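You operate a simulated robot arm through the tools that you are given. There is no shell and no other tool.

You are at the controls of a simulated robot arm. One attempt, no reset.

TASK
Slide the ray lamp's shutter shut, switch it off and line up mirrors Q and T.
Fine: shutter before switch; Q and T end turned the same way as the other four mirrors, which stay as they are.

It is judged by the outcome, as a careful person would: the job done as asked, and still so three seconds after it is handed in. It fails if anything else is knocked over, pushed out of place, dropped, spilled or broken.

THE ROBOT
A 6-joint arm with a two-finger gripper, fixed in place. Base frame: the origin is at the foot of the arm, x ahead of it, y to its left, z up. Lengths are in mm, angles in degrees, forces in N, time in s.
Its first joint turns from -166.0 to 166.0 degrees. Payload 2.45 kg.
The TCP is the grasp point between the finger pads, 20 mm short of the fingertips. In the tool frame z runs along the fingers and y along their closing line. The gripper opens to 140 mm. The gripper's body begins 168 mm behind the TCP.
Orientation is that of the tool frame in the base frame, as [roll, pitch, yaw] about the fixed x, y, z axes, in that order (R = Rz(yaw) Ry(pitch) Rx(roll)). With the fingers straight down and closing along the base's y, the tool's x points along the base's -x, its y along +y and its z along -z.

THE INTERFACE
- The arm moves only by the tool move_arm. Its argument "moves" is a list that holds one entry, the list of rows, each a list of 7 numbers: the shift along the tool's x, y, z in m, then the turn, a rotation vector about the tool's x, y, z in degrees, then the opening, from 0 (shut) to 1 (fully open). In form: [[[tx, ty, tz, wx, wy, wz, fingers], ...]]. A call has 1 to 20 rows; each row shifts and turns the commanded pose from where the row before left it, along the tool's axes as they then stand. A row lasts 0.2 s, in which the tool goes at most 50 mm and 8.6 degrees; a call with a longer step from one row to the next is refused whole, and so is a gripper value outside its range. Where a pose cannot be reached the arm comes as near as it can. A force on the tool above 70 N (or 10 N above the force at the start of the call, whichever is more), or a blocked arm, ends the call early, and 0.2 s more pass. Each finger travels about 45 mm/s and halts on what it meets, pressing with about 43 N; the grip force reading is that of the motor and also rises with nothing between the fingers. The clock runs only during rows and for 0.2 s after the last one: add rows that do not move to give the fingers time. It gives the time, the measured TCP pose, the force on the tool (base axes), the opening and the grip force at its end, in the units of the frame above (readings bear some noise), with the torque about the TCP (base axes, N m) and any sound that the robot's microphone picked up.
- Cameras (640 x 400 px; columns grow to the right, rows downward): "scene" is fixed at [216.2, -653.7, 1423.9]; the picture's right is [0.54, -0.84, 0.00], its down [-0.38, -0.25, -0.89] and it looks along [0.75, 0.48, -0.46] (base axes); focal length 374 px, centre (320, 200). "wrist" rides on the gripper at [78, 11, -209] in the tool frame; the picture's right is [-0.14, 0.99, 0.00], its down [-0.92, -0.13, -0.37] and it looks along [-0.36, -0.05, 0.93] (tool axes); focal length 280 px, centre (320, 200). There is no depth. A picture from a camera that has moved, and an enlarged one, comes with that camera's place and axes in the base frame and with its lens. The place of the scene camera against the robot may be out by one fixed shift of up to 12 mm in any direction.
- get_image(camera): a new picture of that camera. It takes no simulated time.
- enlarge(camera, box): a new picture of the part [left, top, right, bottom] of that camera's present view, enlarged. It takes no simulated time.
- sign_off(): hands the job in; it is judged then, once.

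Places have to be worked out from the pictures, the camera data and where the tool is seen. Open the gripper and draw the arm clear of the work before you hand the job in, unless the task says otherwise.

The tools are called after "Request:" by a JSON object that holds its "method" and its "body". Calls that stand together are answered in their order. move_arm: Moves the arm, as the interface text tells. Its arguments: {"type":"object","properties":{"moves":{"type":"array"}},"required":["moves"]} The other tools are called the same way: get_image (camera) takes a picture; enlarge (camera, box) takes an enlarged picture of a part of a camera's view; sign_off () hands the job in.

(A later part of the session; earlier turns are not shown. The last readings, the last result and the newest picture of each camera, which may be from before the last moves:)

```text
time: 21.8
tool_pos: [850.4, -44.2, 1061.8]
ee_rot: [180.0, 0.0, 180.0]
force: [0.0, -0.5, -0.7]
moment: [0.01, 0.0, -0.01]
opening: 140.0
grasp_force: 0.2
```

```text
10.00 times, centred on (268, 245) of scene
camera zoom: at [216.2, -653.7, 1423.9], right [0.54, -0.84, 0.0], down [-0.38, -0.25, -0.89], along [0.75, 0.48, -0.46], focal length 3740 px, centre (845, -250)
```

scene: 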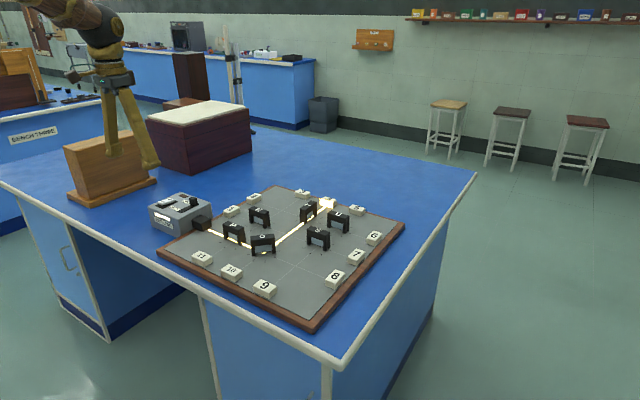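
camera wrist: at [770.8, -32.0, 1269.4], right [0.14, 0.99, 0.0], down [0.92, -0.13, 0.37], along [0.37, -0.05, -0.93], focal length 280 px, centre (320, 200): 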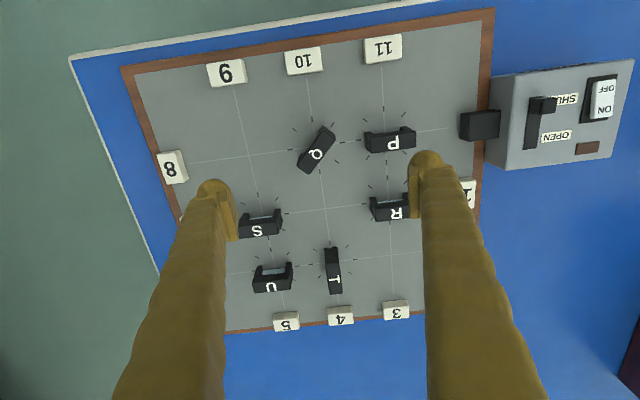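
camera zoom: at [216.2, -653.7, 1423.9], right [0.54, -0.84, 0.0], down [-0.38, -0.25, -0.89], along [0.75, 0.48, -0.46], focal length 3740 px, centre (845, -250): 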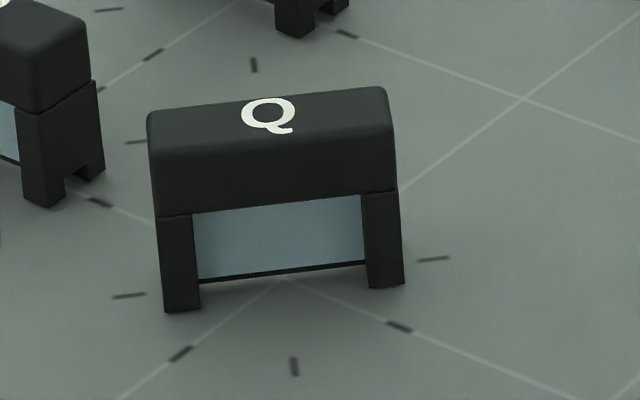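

From triangulation the board surface is at z ≈ 820 and the grid pitch is 110 mm. That puts Q's pivot at (854, −50) and T's at (1075, −50). The holders are about 66 × 22 × 50 mm, with tops near z 870. By the letters and glass, Q is 45° off and T is 90° off, and both need clockwise turns seen from above. I'll centre over Q and yaw the gripper 45° so the fingers close across its faces.

Request:
{"method": "move_arm", "body": {"moves": [[[-0.005, -0.006, 0, 0, 0, 0, 0.7], [0, 0, 0, 0, 0, 7.5, 0.5], [0, 0, 0, 0, 0, 7.5, 0.5], [0, 0, 0, 0, 0, 7.5, 0.5], [0, 0, 0, 0, 0, 7.5, 0.5], [0, 0, 0, 0, 0, 7.5, 0.5], [0, 0, 0, 0, 0, 7.5, 0.5], [0, 0, 0.04, 0, 0, 0, 0.5], [0, 0, 0.04, 0, 0, 0, 0.5], [0, 0, 0, 0, 0, 0, 0.5]]]}}

Request:
{"method": "get_image", "body": {"camera": "wrist"}}

Request:
{"method": "enlarge", "body": {"camera": "scene", "box": [215, 150, 365, 280]}}

```text
time: 24.0
tool_pos: [855.0, -52.5, 979.6]
ee_rot: [179.9, 0.0, 134.9]
force: [0.6, 0.5, -0.1]
moment: [-0.01, -0.02, -0.01]
opening: 70.0
grasp_force: 0.1
```

```text
taken
camera wrist: at [807.7, 11.5, 1187.8], right [0.8, 0.6, 0.0], down [0.56, -0.74, 0.37], along [0.22, -0.29, -0.93], focal length 280 px, centre (320, 200)
```

wrist: 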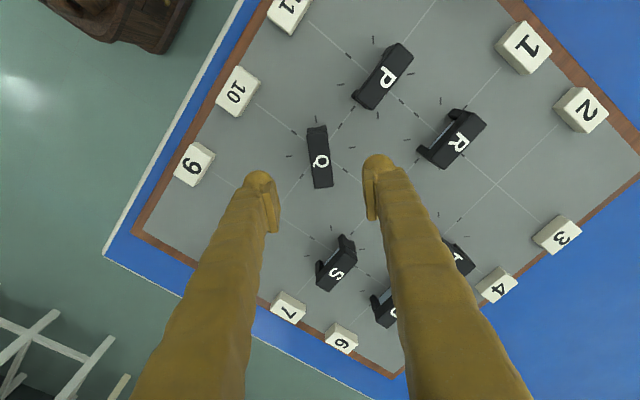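

```text
3.08 times, centred on (290, 215) of scene
camera zoom: at [216.2, -653.7, 1423.9], right [0.54, -0.84, 0.0], down [-0.38, -0.25, -0.89], along [0.75, 0.48, -0.46], focal length 1151 px, centre (412, 154)
```

zoom: 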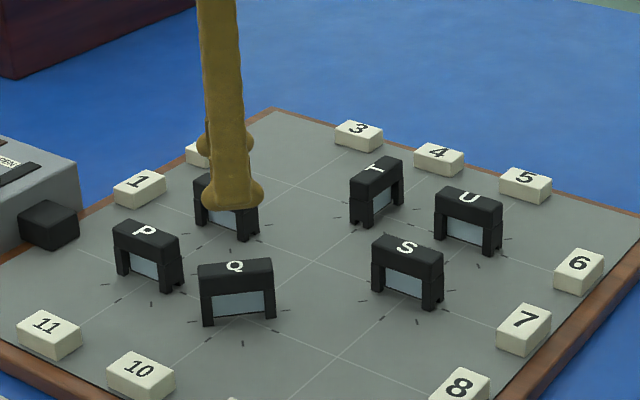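

Request:
{"method": "enlarge", "body": {"camera": "wrist", "box": [270, 100, 390, 220]}}

```text
3.33 times, centred on (330, 160) of wrist
camera zoom: at [807.7, 11.5, 1187.8], right [0.8, 0.6, 0.0], down [0.56, -0.74, 0.37], along [0.22, -0.29, -0.93], focal length 935 px, centre (287, 333)
```

zoom: 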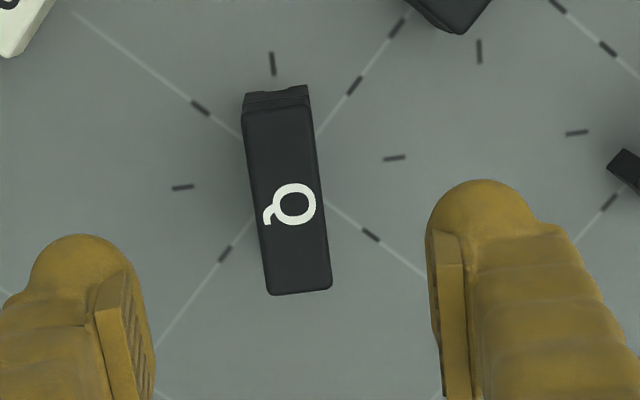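

The grid intersection (Q's pivot) comes out at (854.4, −50.3) again, and Q's holder top is centred over it at z ≈ 867. I'll trim the position by about 1.5 mm and descend with the fingers straddling Q, stopping at TCP z ≈ 858.

Request:
{"method": "move_arm", "body": {"moves": [[[0.0013, 0.0005, 0.03, 0, 0, 0, 0.5], [0, 0, 0.03, 0, 0, 0, 0.5], [0, 0, 0.03, 0, 0, 0, 0.5], [0, 0, 0.02, 0, 0, 0, 0.5], [0, 0, 0.0115, 0, 0, 0, 0.5], [0, 0, 0, 0, 0, 0, 0.5]]]}}

Request:
{"method": "enlarge", "body": {"camera": "wrist", "box": [220, 80, 420, 230]}}

Request:
{"method": "enlarge", "body": {"camera": "scene", "box": [215, 180, 335, 270]}}

```text
time: 25.4
tool_pos: [857.1, -49.4, 858.3]
ee_rot: [-180.0, 0.0, 135.1]
force: [0.0, 0.6, 0.2]
moment: [-0.02, 0.02, -0.01]
opening: 70.0
grasp_force: 0.1
```

```text
2.67 times, centred on (320, 155) of wrist
camera zoom: at [809.7, 13.2, 1066.0], right [0.8, 0.6, 0.0], down [0.56, -0.74, 0.37], along [0.22, -0.29, -0.93], focal length 748 px, centre (320, 320)
```

zoom: 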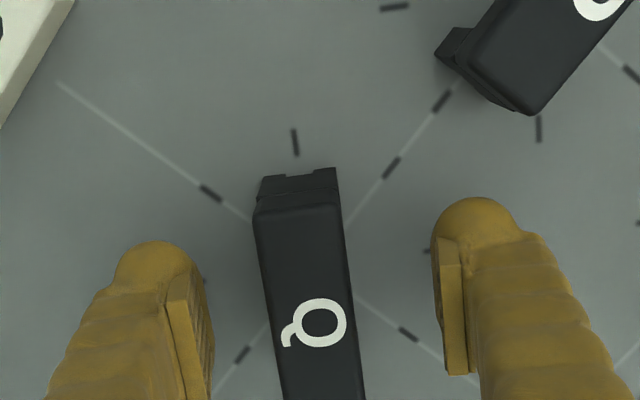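

```text
4.44 times, centred on (275, 225) of scene
camera zoom: at [216.2, -653.7, 1423.9], right [0.54, -0.84, 0.0], down [-0.38, -0.25, -0.89], along [0.75, 0.48, -0.46], focal length 1662 px, centre (520, 89)
```

zoom: 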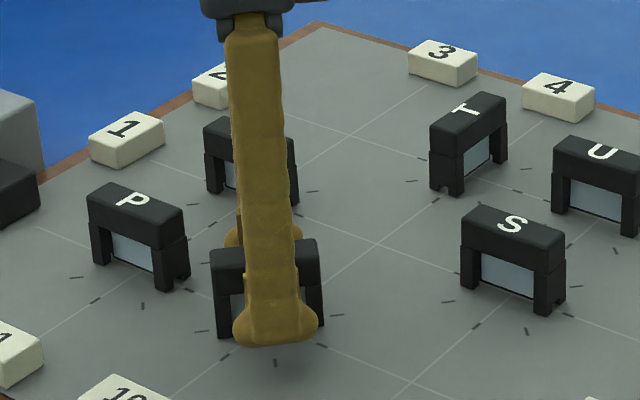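

The readings and the grid lines both put the TCP about 2.2 mm off the pivot along the closing direction. I'll correct that and then close gently on Q.

Request:
{"method": "move_arm", "body": {"moves": [[[0.0009, -0.0022, 0, 0, 0, 0, 0.5], [0, 0, 0, 0, 0, 0, 0.3], [0, 0, 0, 0, 0, 0, 0.25]]]}}

Request:
{"method": "enlarge", "body": {"camera": "wrist", "box": [220, 80, 420, 230]}}

```text
time: 26.2
tool_pos: [854.8, -50.6, 858.6]
ee_rot: [180.0, -0.1, 135.0]
force: [0.0, 0.3, 0.1]
moment: [0.0, -0.03, 0.0]
opening: 35.2
grasp_force: 0.0
```

```text
2.67 times, centred on (320, 155) of wrist
camera zoom: at [807.0, 12.9, 1066.2], right [0.8, 0.6, 0.0], down [0.56, -0.74, 0.37], along [0.22, -0.29, -0.93], focal length 748 px, centre (320, 320)
```

zoom: 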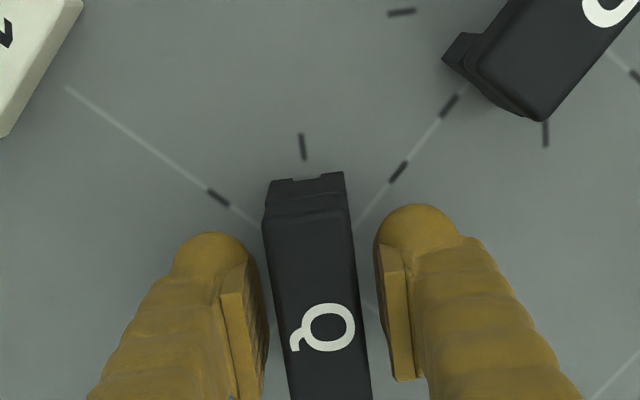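

The gap is now 35 mm and the mirror sits centred between the pads. Closing onto it.

Request:
{"method": "move_arm", "body": {"moves": [[[0, 0, 0, 0, 0, 0, 0.18], [0, 0, 0, 0, 0, 0, 0.1], [0, 0, 0, 0, 0, 0, 0.1], [0, 0, 0, 0, 0, 0, 0.1]]]}}

Request:
{"method": "enlarge", "body": {"camera": "wrist", "box": [220, 80, 420, 230]}}

Request:
{"method": "enlarge", "body": {"camera": "scene", "box": [215, 180, 335, 270]}}

```text
time: 27.2
tool_pos: [856.1, -50.9, 857.3]
ee_rot: [179.9, 0.0, 135.0]
force: [5.4, 3.3, -6.9]
moment: [-0.02, 0.01, 0.02]
opening: 20.3
grasp_force: 44.8
```

```text
2.67 times, centred on (320, 155) of wrist
camera zoom: at [807.1, 13.0, 1066.0], right [0.8, 0.6, 0.0], down [0.56, -0.74, 0.37], along [0.22, -0.29, -0.93], focal length 748 px, centre (320, 320)
```

zoom: 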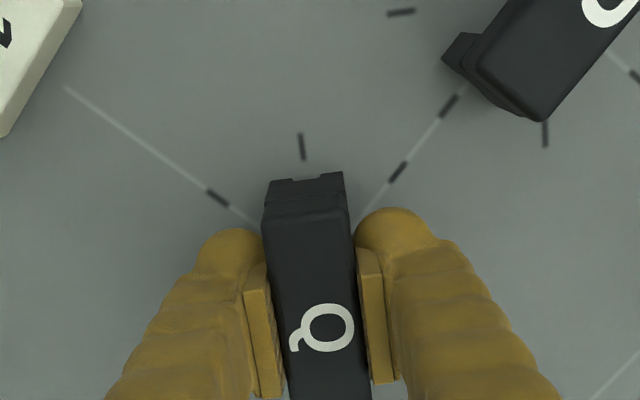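

```text
4.44 times, centred on (275, 225) of scene
camera zoom: at [216.2, -653.7, 1423.9], right [0.54, -0.84, 0.0], down [-0.38, -0.25, -0.89], along [0.75, 0.48, -0.46], focal length 1662 px, centre (520, 89)
```

zoom: 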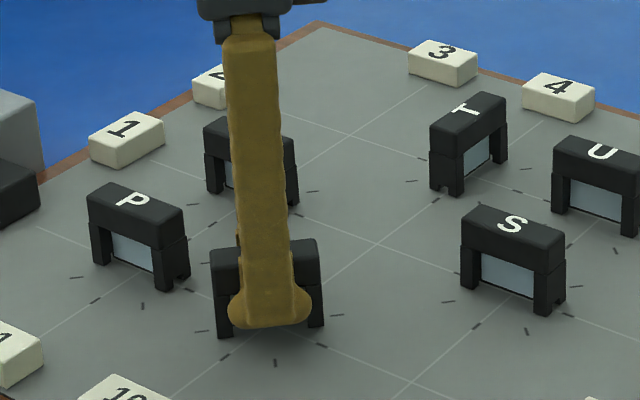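

Q is gripped (20.3 mm, 45 N). I'll turn it clockwise by a small test amount of 6° and watch the forces to see how the mirror is mounted.

Request:
{"method": "move_arm", "body": {"moves": [[[0, 0, 0, 0, 0, 3, 0.1], [0, 0, 0, 0, 0, 3, 0.1], [0, 0, 0, 0, 0, 0, 0.1]]]}}

Request:
{"method": "enlarge", "body": {"camera": "wrist", "box": [220, 80, 420, 230]}}

Request:
{"method": "enlarge", "body": {"camera": "scene", "box": [215, 180, 335, 270]}}

```text
time: 28.0
tool_pos: [855.9, -50.9, 858.7]
ee_rot: [-179.9, -0.1, 128.8]
force: [18.0, -17.2, -22.3]
moment: [-0.3, -0.25, -0.01]
opening: 20.3
grasp_force: 44.9
```

```text
2.67 times, centred on (320, 155) of wrist
camera zoom: at [813.9, 17.8, 1065.9], right [0.86, 0.52, 0.0], down [0.48, -0.8, 0.37], along [0.19, -0.32, -0.93], focal length 748 px, centre (320, 320)
```

zoom: 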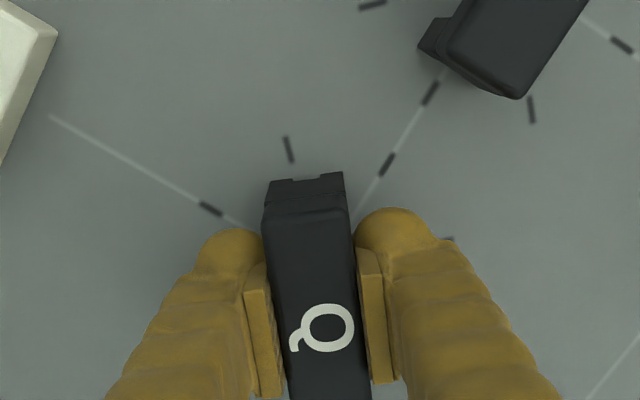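

```text
4.44 times, centred on (275, 225) of scene
camera zoom: at [216.2, -653.7, 1423.9], right [0.54, -0.84, 0.0], down [-0.38, -0.25, -0.89], along [0.75, 0.48, -0.46], focal length 1662 px, centre (520, 89)
```

zoom: 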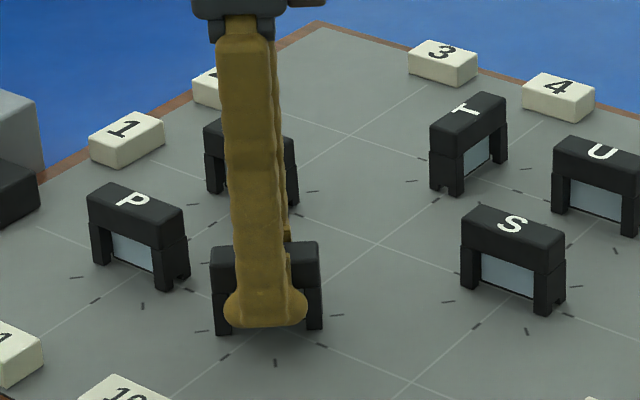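

The mirror turned with the gripper and there was almost no torque about z. The sideways force rose to about 25 N, so Q turns freely on a fixed pivot slightly off my TCP. I'll loosen to a 2 mm-a-side fork to release that stress, turn it the rest of the way loosely, then close once at the end to square it.

Request:
{"method": "move_arm", "body": {"moves": [[[0, 0, 0, 0, 0, 0, 0.17], [0, 0, 0, 0, 0, 0, 0.17]]]}}

Request:
{"method": "enlarge", "body": {"camera": "wrist", "box": [220, 80, 420, 230]}}

```text
time: 28.6
tool_pos: [854.2, -50.6, 859.3]
ee_rot: [-180.0, 0.0, 129.0]
force: [0.0, 0.1, -0.1]
moment: [-0.05, -0.04, 0.0]
opening: 24.1
grasp_force: 0.0
```

```text
2.67 times, centred on (320, 155) of wrist
camera zoom: at [813.4, 18.5, 1066.7], right [0.86, 0.52, 0.0], down [0.48, -0.8, 0.37], along [0.19, -0.32, -0.93], focal length 748 px, centre (320, 320)
```

zoom: 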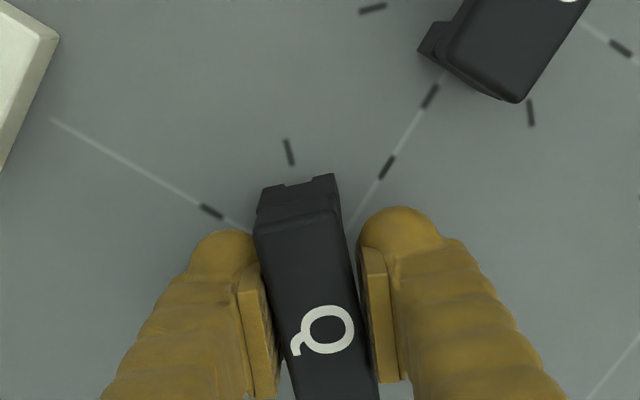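

The stress is gone. I'll keep turning clockwise with the loose fork and check halfway.

Request:
{"method": "move_arm", "body": {"moves": [[[0, 0, 0, 0, 0, 6.5, 0.17], [0, 0, 0, 0, 0, 6.5, 0.17], [0, 0, 0, 0, 0, 6.5, 0.17], [0, 0, 0, 0, 0, 0, 0.17]]]}}

Request:
{"method": "enlarge", "body": {"camera": "wrist", "box": [220, 80, 420, 230]}}

Request:
{"method": "enlarge", "body": {"camera": "scene", "box": [215, 180, 335, 270]}}

```text
time: 29.6
tool_pos: [854.7, -49.8, 857.6]
ee_rot: [180.0, 0.0, 109.4]
force: [-1.1, -0.3, -0.2]
moment: [-0.01, -0.03, 0.02]
opening: 24.4
grasp_force: 0.5
```

```text
2.67 times, centred on (320, 155) of wrist
camera zoom: at [838.7, 29.1, 1066.6], right [0.98, 0.2, 0.0], down [0.19, -0.91, 0.37], along [0.07, -0.36, -0.93], focal length 748 px, centre (320, 320)
```

zoom: 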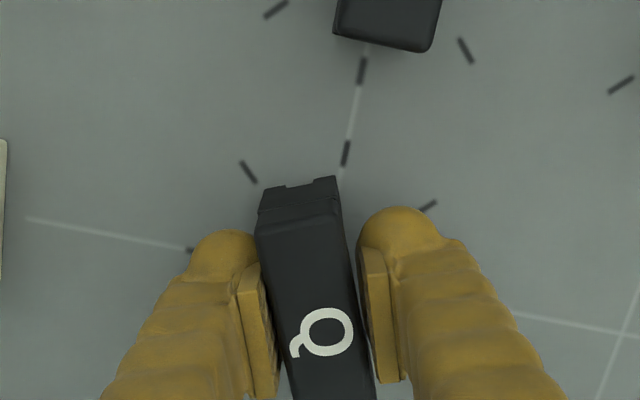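

```text
4.44 times, centred on (275, 225) of scene
camera zoom: at [216.2, -653.7, 1423.9], right [0.54, -0.84, 0.0], down [-0.38, -0.25, -0.89], along [0.75, 0.48, -0.46], focal length 1662 px, centre (520, 89)
```

zoom: 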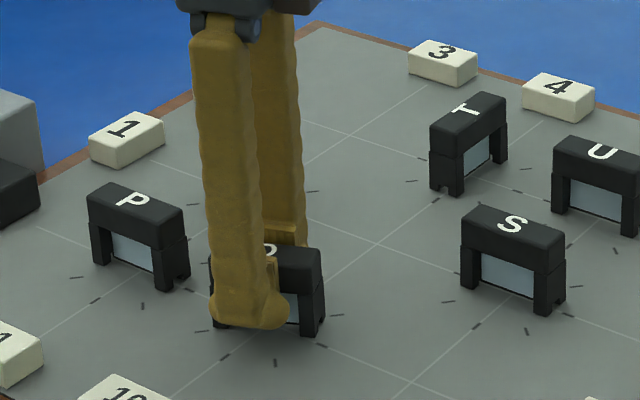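

The mirror follows with only about 1 N. I'll continue the remaining 19.5° to bring the gripper to yaw 90°.

Request:
{"method": "move_arm", "body": {"moves": [[[0, 0, 0, 0, 0, 6.5, 0.17], [0, 0, 0, 0, 0, 6.5, 0.17], [0, 0, 0, 0, 0, 6.5, 0.17], [0, 0, 0, 0, 0, 0, 0.17]]]}}

Request:
{"method": "enlarge", "body": {"camera": "wrist", "box": [220, 80, 420, 230]}}

Request:
{"method": "get_image", "body": {"camera": "wrist"}}

Request:
{"method": "enlarge", "body": {"camera": "scene", "box": [215, 180, 335, 270]}}

```text
time: 30.6
tool_pos: [853.5, -49.1, 857.7]
ee_rot: [-180.0, 0.0, 89.9]
force: [0.2, -0.6, 0.4]
moment: [0.0, -0.01, 0.05]
opening: 23.9
grasp_force: 0.0
```

```text
2.67 times, centred on (320, 155) of wrist
camera zoom: at [865.0, 29.7, 1066.4], right [0.99, -0.14, 0.0], down [-0.13, -0.92, 0.37], along [-0.05, -0.36, -0.93], focal length 748 px, centre (320, 320)
```

zoom: 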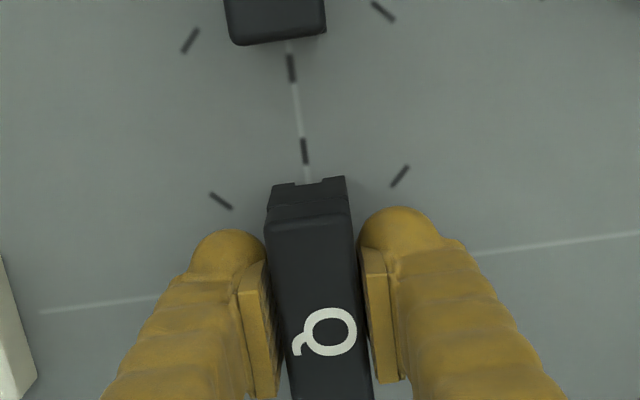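

```text
taken
camera wrist: at [865.0, 29.7, 1066.4], right [0.99, -0.14, 0.0], down [-0.13, -0.92, 0.37], along [-0.05, -0.36, -0.93], focal length 280 px, centre (320, 200)
```

wrist: 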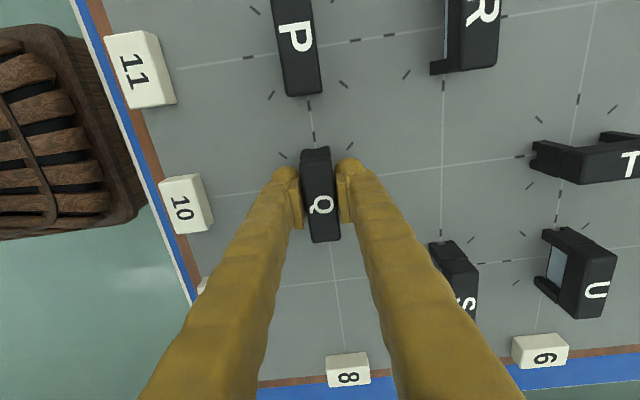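

```text
4.44 times, centred on (275, 225) of scene
camera zoom: at [216.2, -653.7, 1423.9], right [0.54, -0.84, 0.0], down [-0.38, -0.25, -0.89], along [0.75, 0.48, -0.46], focal length 1662 px, centre (520, 89)
```

zoom: 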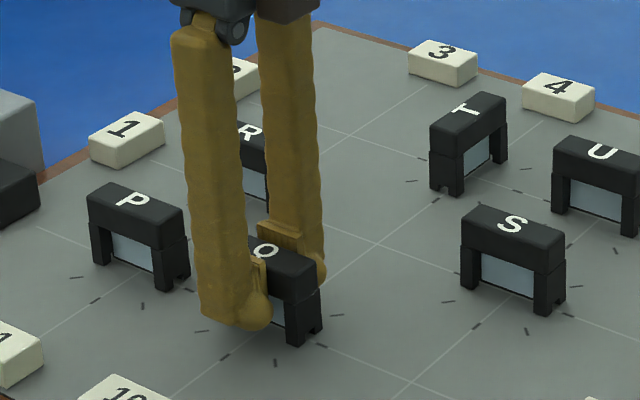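

Q is now nearly aligned and the forces are near zero. The grid cross shows the pivot about 1 mm toward +x from the TCP. I'll trim that, close once to square Q against the pads at yaw 90°, and check.

Request:
{"method": "move_arm", "body": {"moves": [[[-0.0012, 0.0011, 0, 0, 0, 0, 0.17], [0, 0, 0, 0, 0, 0, 0.16], [0, 0, 0, 0, 0, 0, 0.14], [0, 0, 0, 0, 0, 0, 0.14], [0, 0, 0, 0, 0, 0, 0.14]]]}}

Request:
{"method": "enlarge", "body": {"camera": "wrist", "box": [220, 80, 420, 230]}}

```text
time: 31.8
tool_pos: [855.4, -50.5, 858.9]
ee_rot: [180.0, 0.0, 90.0]
force: [-3.2, -0.4, -1.4]
moment: [0.0, -0.02, -0.03]
opening: 22.6
grasp_force: 2.2
```

```text
2.67 times, centred on (320, 155) of wrist
camera zoom: at [865.9, 29.0, 1066.9], right [0.99, -0.14, 0.0], down [-0.13, -0.92, 0.37], along [-0.05, -0.37, -0.93], focal length 748 px, centre (320, 320)
```

zoom: 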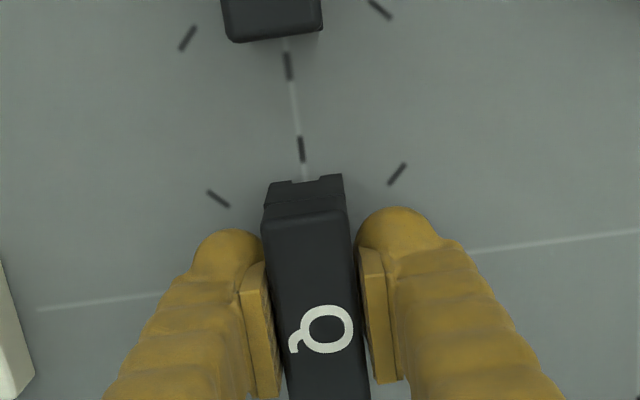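

The gap reads 22.6 mm against Q's 20.3 mm width, so Q is still skewed about 3–4° with only light pressure. I'll squeeze a bit more to square it.

Request:
{"method": "move_arm", "body": {"moves": [[[0, 0, 0, 0, 0, 0, 0.12], [0, 0, 0, 0, 0, 0, 0.1], [0, 0, 0, 0, 0, 0, 0.1], [0, 0, 0, 0, 0, 0, 0.1]]]}}

Request:
{"method": "enlarge", "body": {"camera": "wrist", "box": [220, 80, 420, 230]}}

```text
time: 32.8
tool_pos: [855.1, -49.5, 858.8]
ee_rot: [-179.9, 0.0, 90.0]
force: [-10.0, -2.1, -9.1]
moment: [0.0, 0.02, -0.02]
opening: 20.8
grasp_force: 44.6
```

```text
2.67 times, centred on (320, 155) of wrist
camera zoom: at [865.7, 29.0, 1066.5], right [0.99, -0.14, 0.0], down [-0.13, -0.92, 0.37], along [-0.05, -0.37, -0.93], focal length 748 px, centre (320, 320)
```

zoom: 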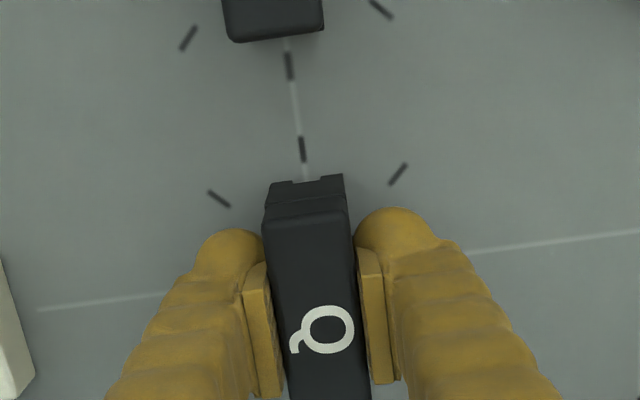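

Q is squared with the pads at yaw 90.0°. I'll open slowly and check that it stays put.

Request:
{"method": "move_arm", "body": {"moves": [[[0, 0, 0, 0, 0, 0, 0.15], [0, 0, 0, 0, 0, 0, 0.17], [0, 0, 0, 0, 0, 0, 0.25], [0, 0, 0, 0, 0, 0, 0.4], [0, 0, 0, 0, 0, 0, 0.5], [0, 0, 0, 0, 0, 0, 0.5]]]}}

Request:
{"method": "enlarge", "body": {"camera": "wrist", "box": [220, 80, 420, 230]}}

Request:
{"method": "get_image", "body": {"camera": "wrist"}}

```text
time: 34.2
tool_pos: [855.6, -50.1, 858.9]
ee_rot: [179.9, 0.0, 90.0]
force: [-0.8, 0.4, 0.2]
moment: [0.01, 0.04, 0.0]
opening: 69.9
grasp_force: 0.1
```

```text
2.67 times, centred on (320, 155) of wrist
camera zoom: at [865.9, 29.0, 1067.0], right [0.99, -0.14, 0.0], down [-0.13, -0.92, 0.37], along [-0.05, -0.37, -0.93], focal length 748 px, centre (320, 320)
```

zoom: 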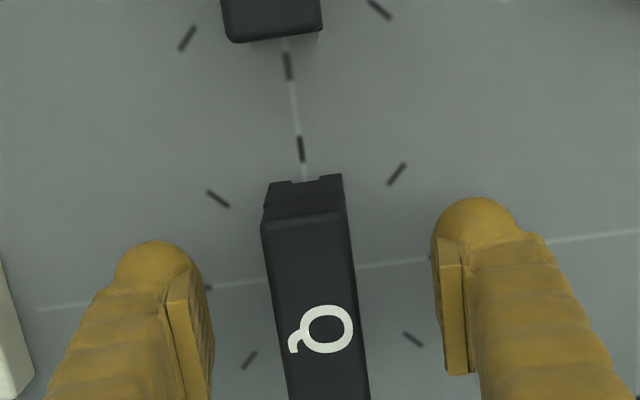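

```text
taken
camera wrist: at [865.9, 29.0, 1067.0], right [0.99, -0.14, 0.0], down [-0.13, -0.92, 0.37], along [-0.05, -0.37, -0.93], focal length 280 px, centre (320, 200)
```

wrist: 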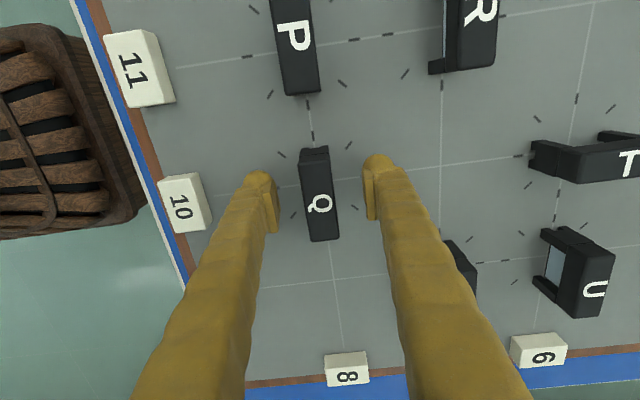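

Q stayed in place and looks parallel with P. I'll lift straight up and check the alignment from higher.

Request:
{"method": "move_arm", "body": {"moves": [[[0, 0, -0.03, 0, 0, 0, 0.5], [0, 0, -0.04, 0, 0, 0, 0.5], [0, 0, -0.045, 0, 0, 0, 0.5], [0, 0, -0.045, 0, 0, 0, 1], [0, 0, 0, 0, 0, 0, 1], [0, 0, 0, 0, 0, 0, 1], [0, 0, 0, 0, 0, 0, 1]]]}}

Request:
{"method": "get_image", "body": {"camera": "wrist"}}

Request:
{"method": "enlarge", "body": {"camera": "wrist", "box": [220, 60, 420, 200]}}

Request:
{"method": "enlarge", "body": {"camera": "scene", "box": [215, 180, 365, 280]}}

```text
time: 35.8
tool_pos: [856.8, -49.4, 1019.8]
ee_rot: [-180.0, 0.0, 90.0]
force: [-0.5, 0.6, 0.4]
moment: [0.03, -0.01, -0.03]
opening: 139.9
grasp_force: 0.1
```

```text
taken
camera wrist: at [867.6, 29.3, 1227.2], right [0.99, -0.14, 0.0], down [-0.13, -0.92, 0.37], along [-0.05, -0.37, -0.93], focal length 280 px, centre (320, 200)
```

wrist: 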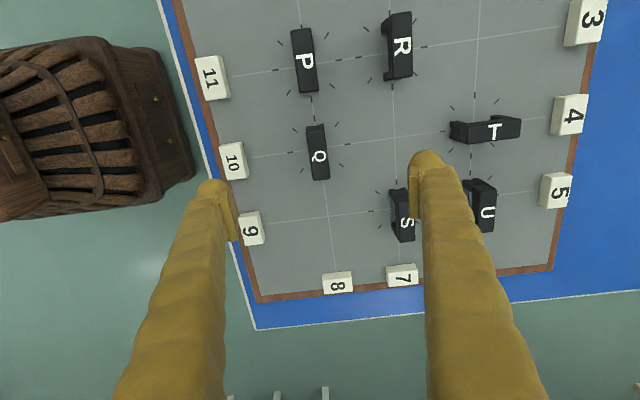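

```text
2.86 times, centred on (320, 130) of wrist
camera zoom: at [867.6, 29.3, 1227.2], right [0.99, -0.14, 0.0], down [-0.13, -0.92, 0.37], along [-0.05, -0.37, -0.93], focal length 801 px, centre (320, 400)
```

zoom: 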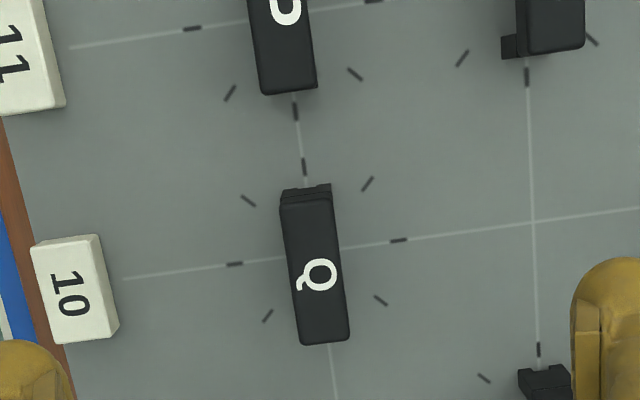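

```text
4.00 times, centred on (290, 230) of scene
camera zoom: at [216.2, -653.7, 1423.9], right [0.54, -0.84, 0.0], down [-0.38, -0.25, -0.89], along [0.75, 0.48, -0.46], focal length 1496 px, centre (440, 80)
```

zoom: 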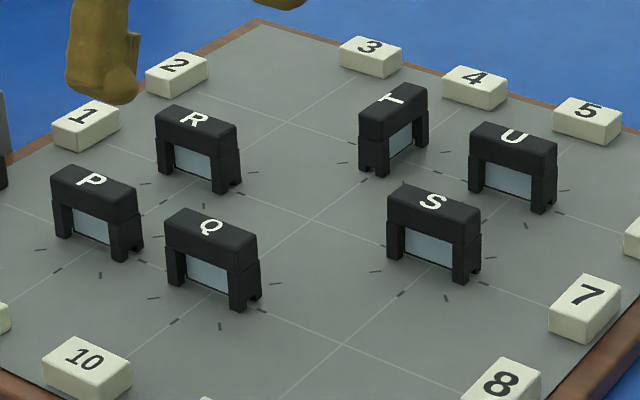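

Q now matches the others. T sits at radius ≈ 1076 mm, too far for a vertical tool, so I'll lean the gripper outward about 35° and push T round on its pivot from the robot's side. First, high above the board, I'll turn the gripper back to yaw 180°, close it and lean it.

Request:
{"method": "move_arm", "body": {"moves": [[[0, 0, 0, 0, 0, -8.2, 0.5], [0, 0, 0, 0, 0, -8.2, 0], [0, 0, 0, 0, 0, -8.2, 0], [0, 0, 0, 0, 0, -8.2, 0], [0, 0, 0, 0, 0, -8.2, 0], [0, 0, 0, 0, 0, -8.2, 0], [0, 0, 0, 0, 0, -8.2, 0], [0, 0, 0, 0, 0, -8.2, 0], [0, 0, 0, 0, 0, -8.2, 0], [0, 0, 0, 0, 0, -8.2, 0], [0, 0, 0, 0, 0, -8.0, 0], [0, 0, 0, 0, -7, 0, 0], [0, 0, 0, 0, -7, 0, 0], [0, 0, 0, 0, -7, 0, 0], [0, 0, 0, 0, -7, 0, 0], [0, 0, 0, 0, -7, 0, 0], [0, 0, 0, 0, 0, 0, 0]]]}}

Request:
{"method": "get_image", "body": {"camera": "wrist"}}

Request:
{"method": "get_image", "body": {"camera": "scene"}}

```text
time: 39.4
tool_pos: [854.6, -50.4, 1018.5]
ee_rot: [-180.0, 35.1, 180.0]
force: [-1.3, -0.1, -0.1]
moment: [-0.01, -0.03, 0.0]
opening: 0.0
grasp_force: 29.1
```

```text
taken
camera wrist: at [670.3, -38.7, 1143.8], right [0.11, 0.99, 0.08], down [0.54, -0.13, 0.83], along [0.83, -0.05, -0.55], focal length 280 px, centre (320, 200)
```

wrist: 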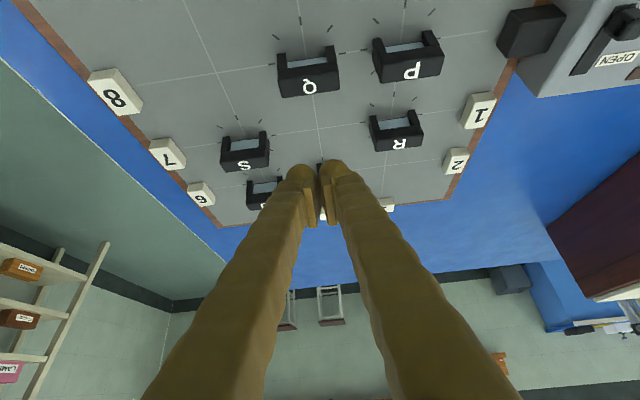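

```text
taken
```

scene: 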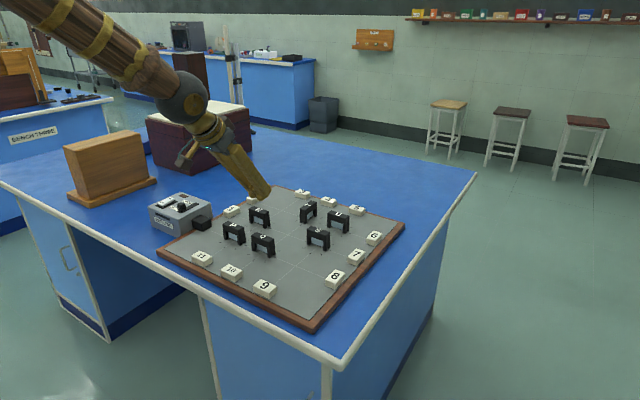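

The lean came out as intended (pitch 35°). I'll move out at this safe height toward (1025, −108) to confirm the arm can reach there.

Request:
{"method": "move_arm", "body": {"moves": [[[-0.02785, -0.0116, 0.01952, 0, 0, 0, 0], [-0.02785, -0.0116, 0.01952, 0, 0, 0, 0], [-0.02785, -0.0116, 0.01952, 0, 0, 0, 0], [-0.02785, -0.0116, 0.01952, 0, 0, 0, 0], [-0.02785, -0.0116, 0.01952, 0, 0, 0, 0], [0, 0, 0, 0, 0, 0, 0]]]}}

Request:
{"method": "get_image", "body": {"camera": "wrist"}}

Request:
{"method": "enlarge", "body": {"camera": "scene", "box": [215, 120, 395, 260]}}

```text
time: 40.8
tool_pos: [1026.5, -110.0, 1018.5]
ee_rot: [179.9, 35.0, 179.9]
force: [-0.5, -0.6, 1.2]
moment: [0.02, -0.03, -0.02]
opening: 0.0
grasp_force: 29.1
```

```text
taken
camera wrist: at [841.8, -98.4, 1144.6], right [0.11, 0.99, 0.08], down [0.54, -0.13, 0.83], along [0.83, -0.05, -0.55], focal length 280 px, centre (320, 200)
```

wrist: 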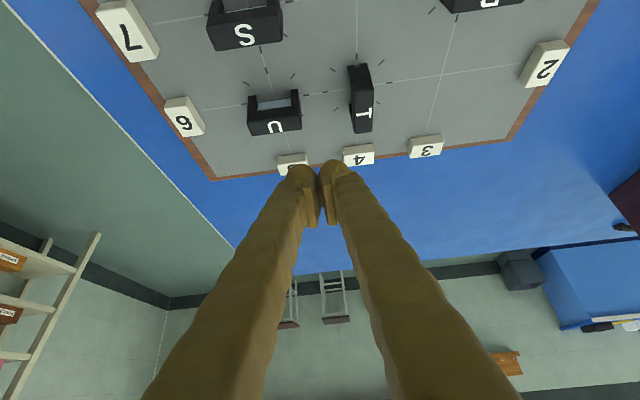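

```text
2.86 times, centred on (305, 190) of scene
camera zoom: at [216.2, -653.7, 1423.9], right [0.54, -0.84, 0.0], down [-0.38, -0.25, -0.89], along [0.75, 0.48, -0.46], focal length 1068 px, centre (363, 229)
```

zoom: 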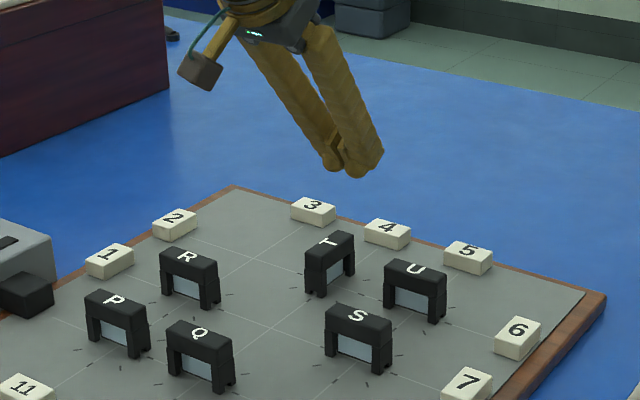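

Request:
{"method": "enlarge", "body": {"camera": "wrist", "box": [230, 40, 450, 180]}}

```text
2.86 times, centred on (340, 110) of wrist
camera zoom: at [841.8, -98.4, 1144.6], right [0.11, 0.99, 0.08], down [0.54, -0.13, 0.83], along [0.83, -0.05, -0.55], focal length 801 px, centre (263, 457)
```

zoom: 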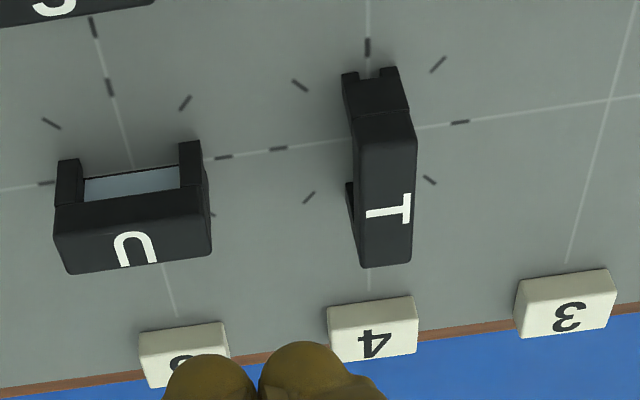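

The reach is fine, and this view gives T's pivot at (1075, −50). I'll shift slightly to y ≈ −100, on T's −y side and clear of U, and descend to z ≈ 900 before checking again.

Request:
{"method": "move_arm", "body": {"moves": [[[-0.0016, 0.0097, 0.0011, 0, 0, 0, 0], [0.01693, 0, 0.02416, 0, 0, 0, 0], [0.01693, 0, 0.02416, 0, 0, 0, 0], [0.01693, 0, 0.02416, 0, 0, 0, 0], [0.01693, 0, 0.02416, 0, 0, 0, 0], [0, 0, 0, 0, 0, 0, 0]]]}}

Request:
{"method": "enlarge", "body": {"camera": "wrist", "box": [200, 60, 440, 220]}}

Request:
{"method": "enlarge", "body": {"camera": "scene", "box": [255, 160, 375, 250]}}

```text
time: 42.2
tool_pos: [1027.5, -100.3, 902.1]
ee_rot: [-180.0, 35.0, 180.0]
force: [-0.2, 0.0, 0.5]
moment: [-0.02, -0.01, 0.02]
opening: 0.1
grasp_force: 29.6
```

```text
2.50 times, centred on (320, 140) of wrist
camera zoom: at [842.9, -88.8, 1027.4], right [0.11, 0.99, 0.08], down [0.54, -0.13, 0.83], along [0.83, -0.05, -0.55], focal length 701 px, centre (320, 350)
```

zoom: 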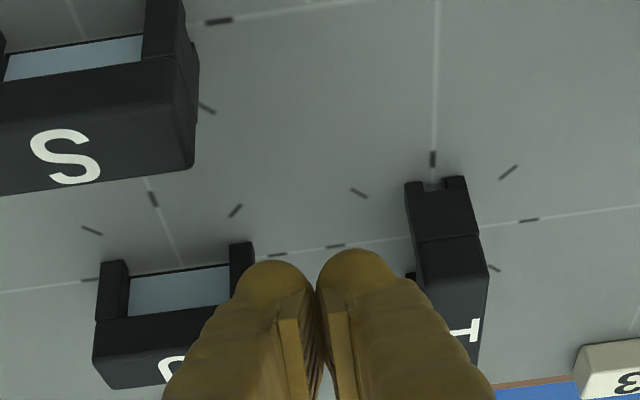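

```text
4.44 times, centred on (315, 205) of scene
camera zoom: at [216.2, -653.7, 1423.9], right [0.54, -0.84, 0.0], down [-0.38, -0.25, -0.89], along [0.75, 0.48, -0.46], focal length 1662 px, centre (342, 178)
```

zoom: 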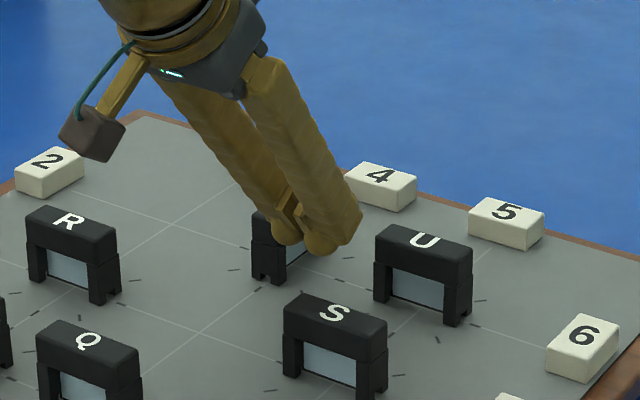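

There is clear space around the fingertips between U and T. I'll shift +4 mm in y and descend the last 42 mm to z ≈ 860.

Request:
{"method": "move_arm", "body": {"moves": [[[0, 0.004, 0, 0, 0, 0, 0], [0.0115, 0, 0.0164, 0, 0, 0, 0], [0.0086, 0, 0.0123, 0, 0, 0, 0], [0.004, 0, 0.0057, 0, 0, 0, 0], [0, 0, 0, 0, 0, 0, 0]]]}}

Request:
{"method": "enlarge", "body": {"camera": "wrist", "box": [200, 60, 440, 220]}}

Request:
{"method": "enlarge", "body": {"camera": "scene", "box": [265, 180, 365, 250]}}

```text
time: 43.4
tool_pos: [1026.3, -94.6, 859.6]
ee_rot: [-179.9, 35.1, 180.0]
force: [0.0, -0.7, -0.2]
moment: [-0.02, -0.01, -0.01]
opening: 0.0
grasp_force: 29.3
```

```text
2.50 times, centred on (320, 140) of wrist
camera zoom: at [843.2, -83.2, 984.9], right [0.11, 0.99, 0.08], down [0.54, -0.13, 0.83], along [0.83, -0.05, -0.55], focal length 701 px, centre (320, 350)
```

zoom: 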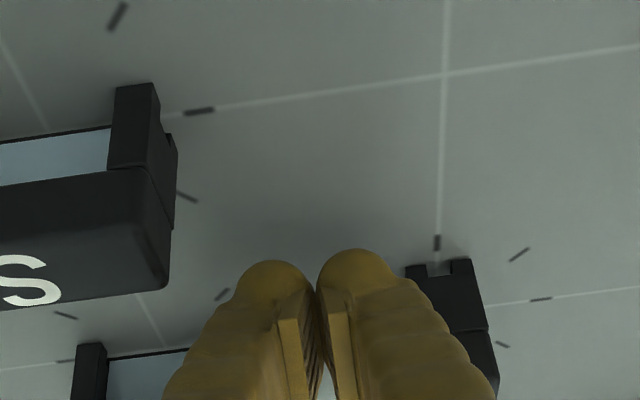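

```text
5.71 times, centred on (315, 215) of scene
camera zoom: at [216.2, -653.7, 1423.9], right [0.54, -0.84, 0.0], down [-0.38, -0.25, -0.89], along [0.75, 0.48, -0.46], focal length 2137 px, centre (349, 114)
```

zoom: 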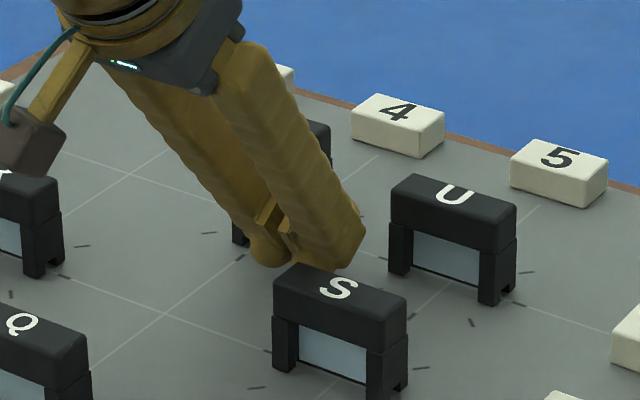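

The fingertips are at the right height, beside T's near end. I'll sweep +y slowly in small steps to make contact and begin the turn.

Request:
{"method": "move_arm", "body": {"moves": [[[0, 0.005, 0, 0, 0, 0, 0], [0, 0.005, 0, 0, 0, 0, 0], [0, 0.005, 0, 0, 0, 0, 0], [0, 0.004, 0, 0, 0, 0, 0]]]}}

Request:
{"method": "enlarge", "body": {"camera": "wrist", "box": [220, 80, 460, 240]}}

Request:
{"method": "enlarge", "body": {"camera": "scene", "box": [265, 180, 365, 250]}}

```text
time: 44.4
tool_pos: [1027.6, -75.7, 858.8]
ee_rot: [179.9, 35.0, 179.9]
force: [0.4, 0.3, 0.1]
moment: [-0.02, -0.02, 0.01]
opening: 0.3
grasp_force: 29.7
```

```text
2.50 times, centred on (340, 160) of wrist
camera zoom: at [843.3, -64.3, 984.2], right [0.11, 0.99, 0.08], down [0.54, -0.13, 0.83], along [0.83, -0.05, -0.55], focal length 701 px, centre (270, 300)
```

zoom: 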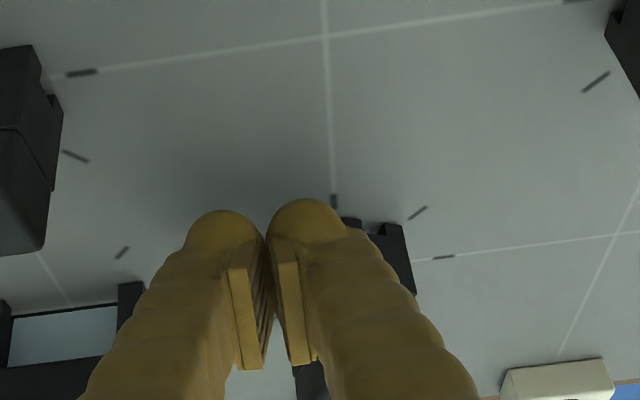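

```text
5.71 times, centred on (315, 215) of scene
camera zoom: at [216.2, -653.7, 1423.9], right [0.54, -0.84, 0.0], down [-0.38, -0.25, -0.89], along [0.75, 0.48, -0.46], focal length 2137 px, centre (349, 114)
```

zoom: 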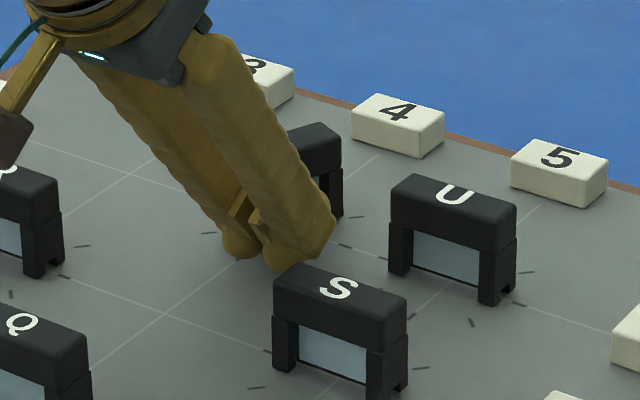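

T has begun to turn (near end moving toward +y) with negligible force. Continuing the sweep.

Request:
{"method": "move_arm", "body": {"moves": [[[0, 0.005, 0, 0, 0, 0, 0], [0, 0.005, 0, 0, 0, 0, 0], [0, 0.004, 0, 0, 0, 0, 0]]]}}

Request:
{"method": "enlarge", "body": {"camera": "wrist", "box": [220, 80, 460, 240]}}

Request:
{"method": "enlarge", "body": {"camera": "scene", "box": [265, 180, 365, 250]}}

```text
time: 45.2
tool_pos: [1026.5, -62.5, 858.0]
ee_rot: [-179.9, 35.0, 179.9]
force: [0.2, -0.6, 0.3]
moment: [-0.02, -0.01, 0.01]
opening: 0.0
grasp_force: 28.8
```

```text
2.50 times, centred on (340, 160) of wrist
camera zoom: at [842.9, -50.8, 983.6], right [0.11, 0.99, 0.08], down [0.54, -0.13, 0.83], along [0.83, -0.05, -0.55], focal length 701 px, centre (270, 300)
```

zoom: 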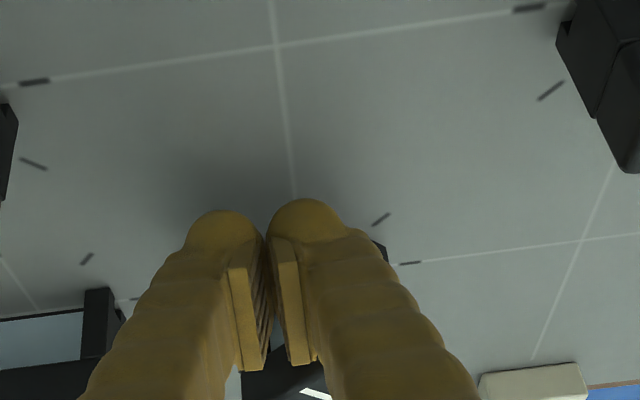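

```text
5.71 times, centred on (315, 215) of scene
camera zoom: at [216.2, -653.7, 1423.9], right [0.54, -0.84, 0.0], down [-0.38, -0.25, -0.89], along [0.75, 0.48, -0.46], focal length 2137 px, centre (349, 114)
```

zoom: 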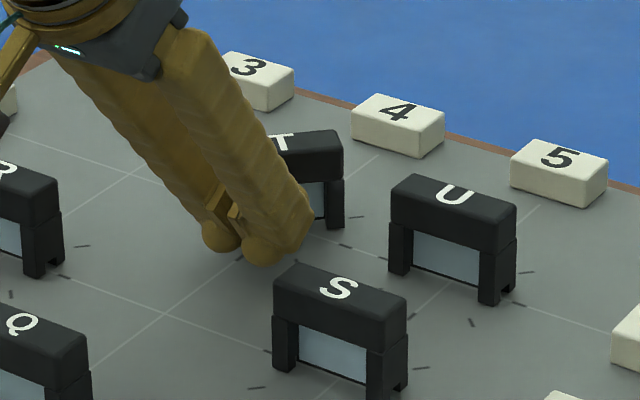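

T is about halfway round. I'll continue in +y with a slight +x component.

Request:
{"method": "move_arm", "body": {"moves": [[[-0.0008, 0.005, 0.0006, 0, 0, 0, 0], [-0.0012, 0.004, 0.0009, 0, 0, 0, 0], [-0.0016, 0.003, 0.0011, 0, 0, 0, 0]]]}}

Request:
{"method": "enlarge", "body": {"camera": "wrist", "box": [220, 80, 460, 240]}}

Request:
{"method": "enlarge", "body": {"camera": "scene", "box": [265, 180, 365, 250]}}

```text
time: 46.0
tool_pos: [1031.4, -49.5, 860.0]
ee_rot: [-179.9, 34.9, 179.9]
force: [-0.7, -0.3, 0.1]
moment: [-0.01, 0.01, 0.03]
opening: 0.1
grasp_force: 29.8
```

```text
2.50 times, centred on (340, 160) of wrist
camera zoom: at [846.9, -38.4, 983.7], right [0.11, 0.99, 0.08], down [0.54, -0.13, 0.83], along [0.83, -0.05, -0.55], focal length 701 px, centre (270, 300)
```

zoom: 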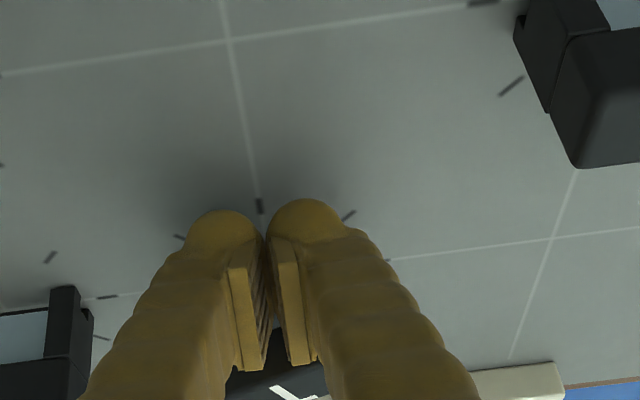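

```text
5.71 times, centred on (315, 215) of scene
camera zoom: at [216.2, -653.7, 1423.9], right [0.54, -0.84, 0.0], down [-0.38, -0.25, -0.89], along [0.75, 0.48, -0.46], focal length 2137 px, centre (349, 114)
```

zoom: 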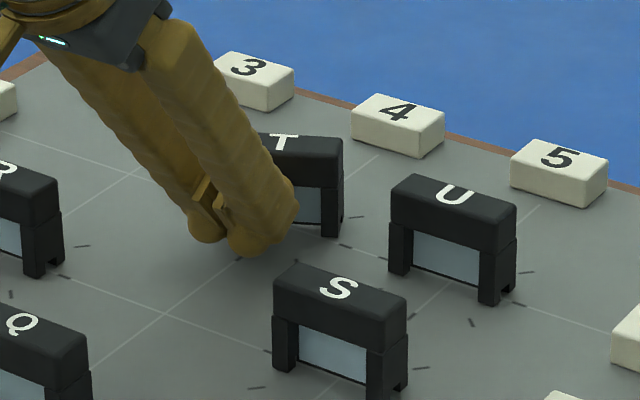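

T is now about 60° round. I'll shift the pusher to the +y half of its face and push in +x.

Request:
{"method": "move_arm", "body": {"moves": [[[-0.0008, 0.005, 0.0006, 0, 0, 0, 0], [-0.0012, 0.005, 0.0009, 0, 0, 0, 0], [-0.0016, 0.003, 0.0011, 0, 0, 0, 0], [-0.0016, 0, 0.0011, 0, 0, 0, 0]]]}}

Request:
{"method": "enlarge", "body": {"camera": "wrist", "box": [220, 80, 460, 240]}}

Request:
{"method": "enlarge", "body": {"camera": "scene", "box": [265, 180, 365, 250]}}

```text
time: 47.0
tool_pos: [1037.5, -37.9, 855.3]
ee_rot: [-180.0, 34.9, -180.0]
force: [0.3, -0.3, 0.2]
moment: [0.04, 0.01, 0.01]
opening: 0.0
grasp_force: 29.9
```

```text
2.50 times, centred on (340, 160) of wrist
camera zoom: at [853.1, -26.0, 982.0], right [0.11, 0.99, 0.08], down [0.54, -0.13, 0.83], along [0.83, -0.05, -0.55], focal length 701 px, centre (270, 300)
```

zoom: 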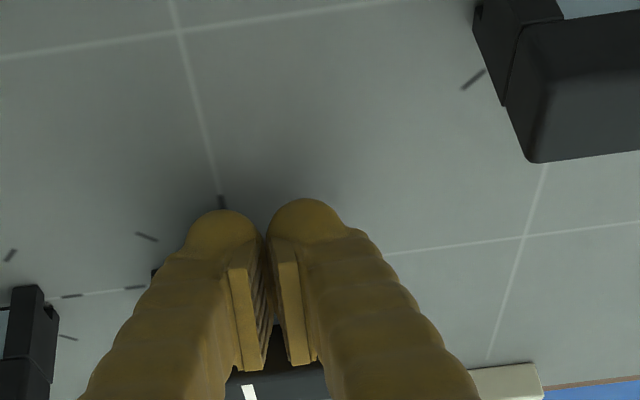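

```text
5.71 times, centred on (315, 215) of scene
camera zoom: at [216.2, -653.7, 1423.9], right [0.54, -0.84, 0.0], down [-0.38, -0.25, -0.89], along [0.75, 0.48, -0.46], focal length 2137 px, centre (349, 114)
```

zoom: 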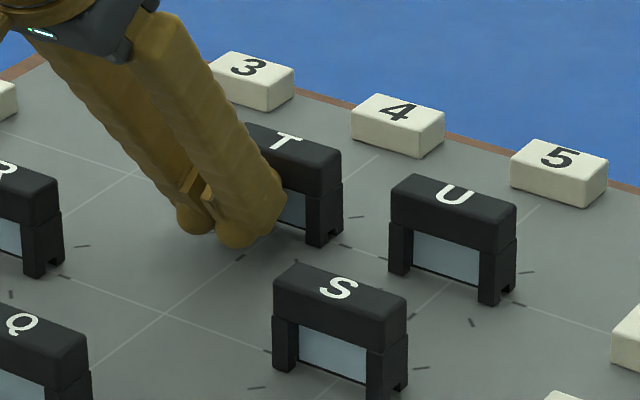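

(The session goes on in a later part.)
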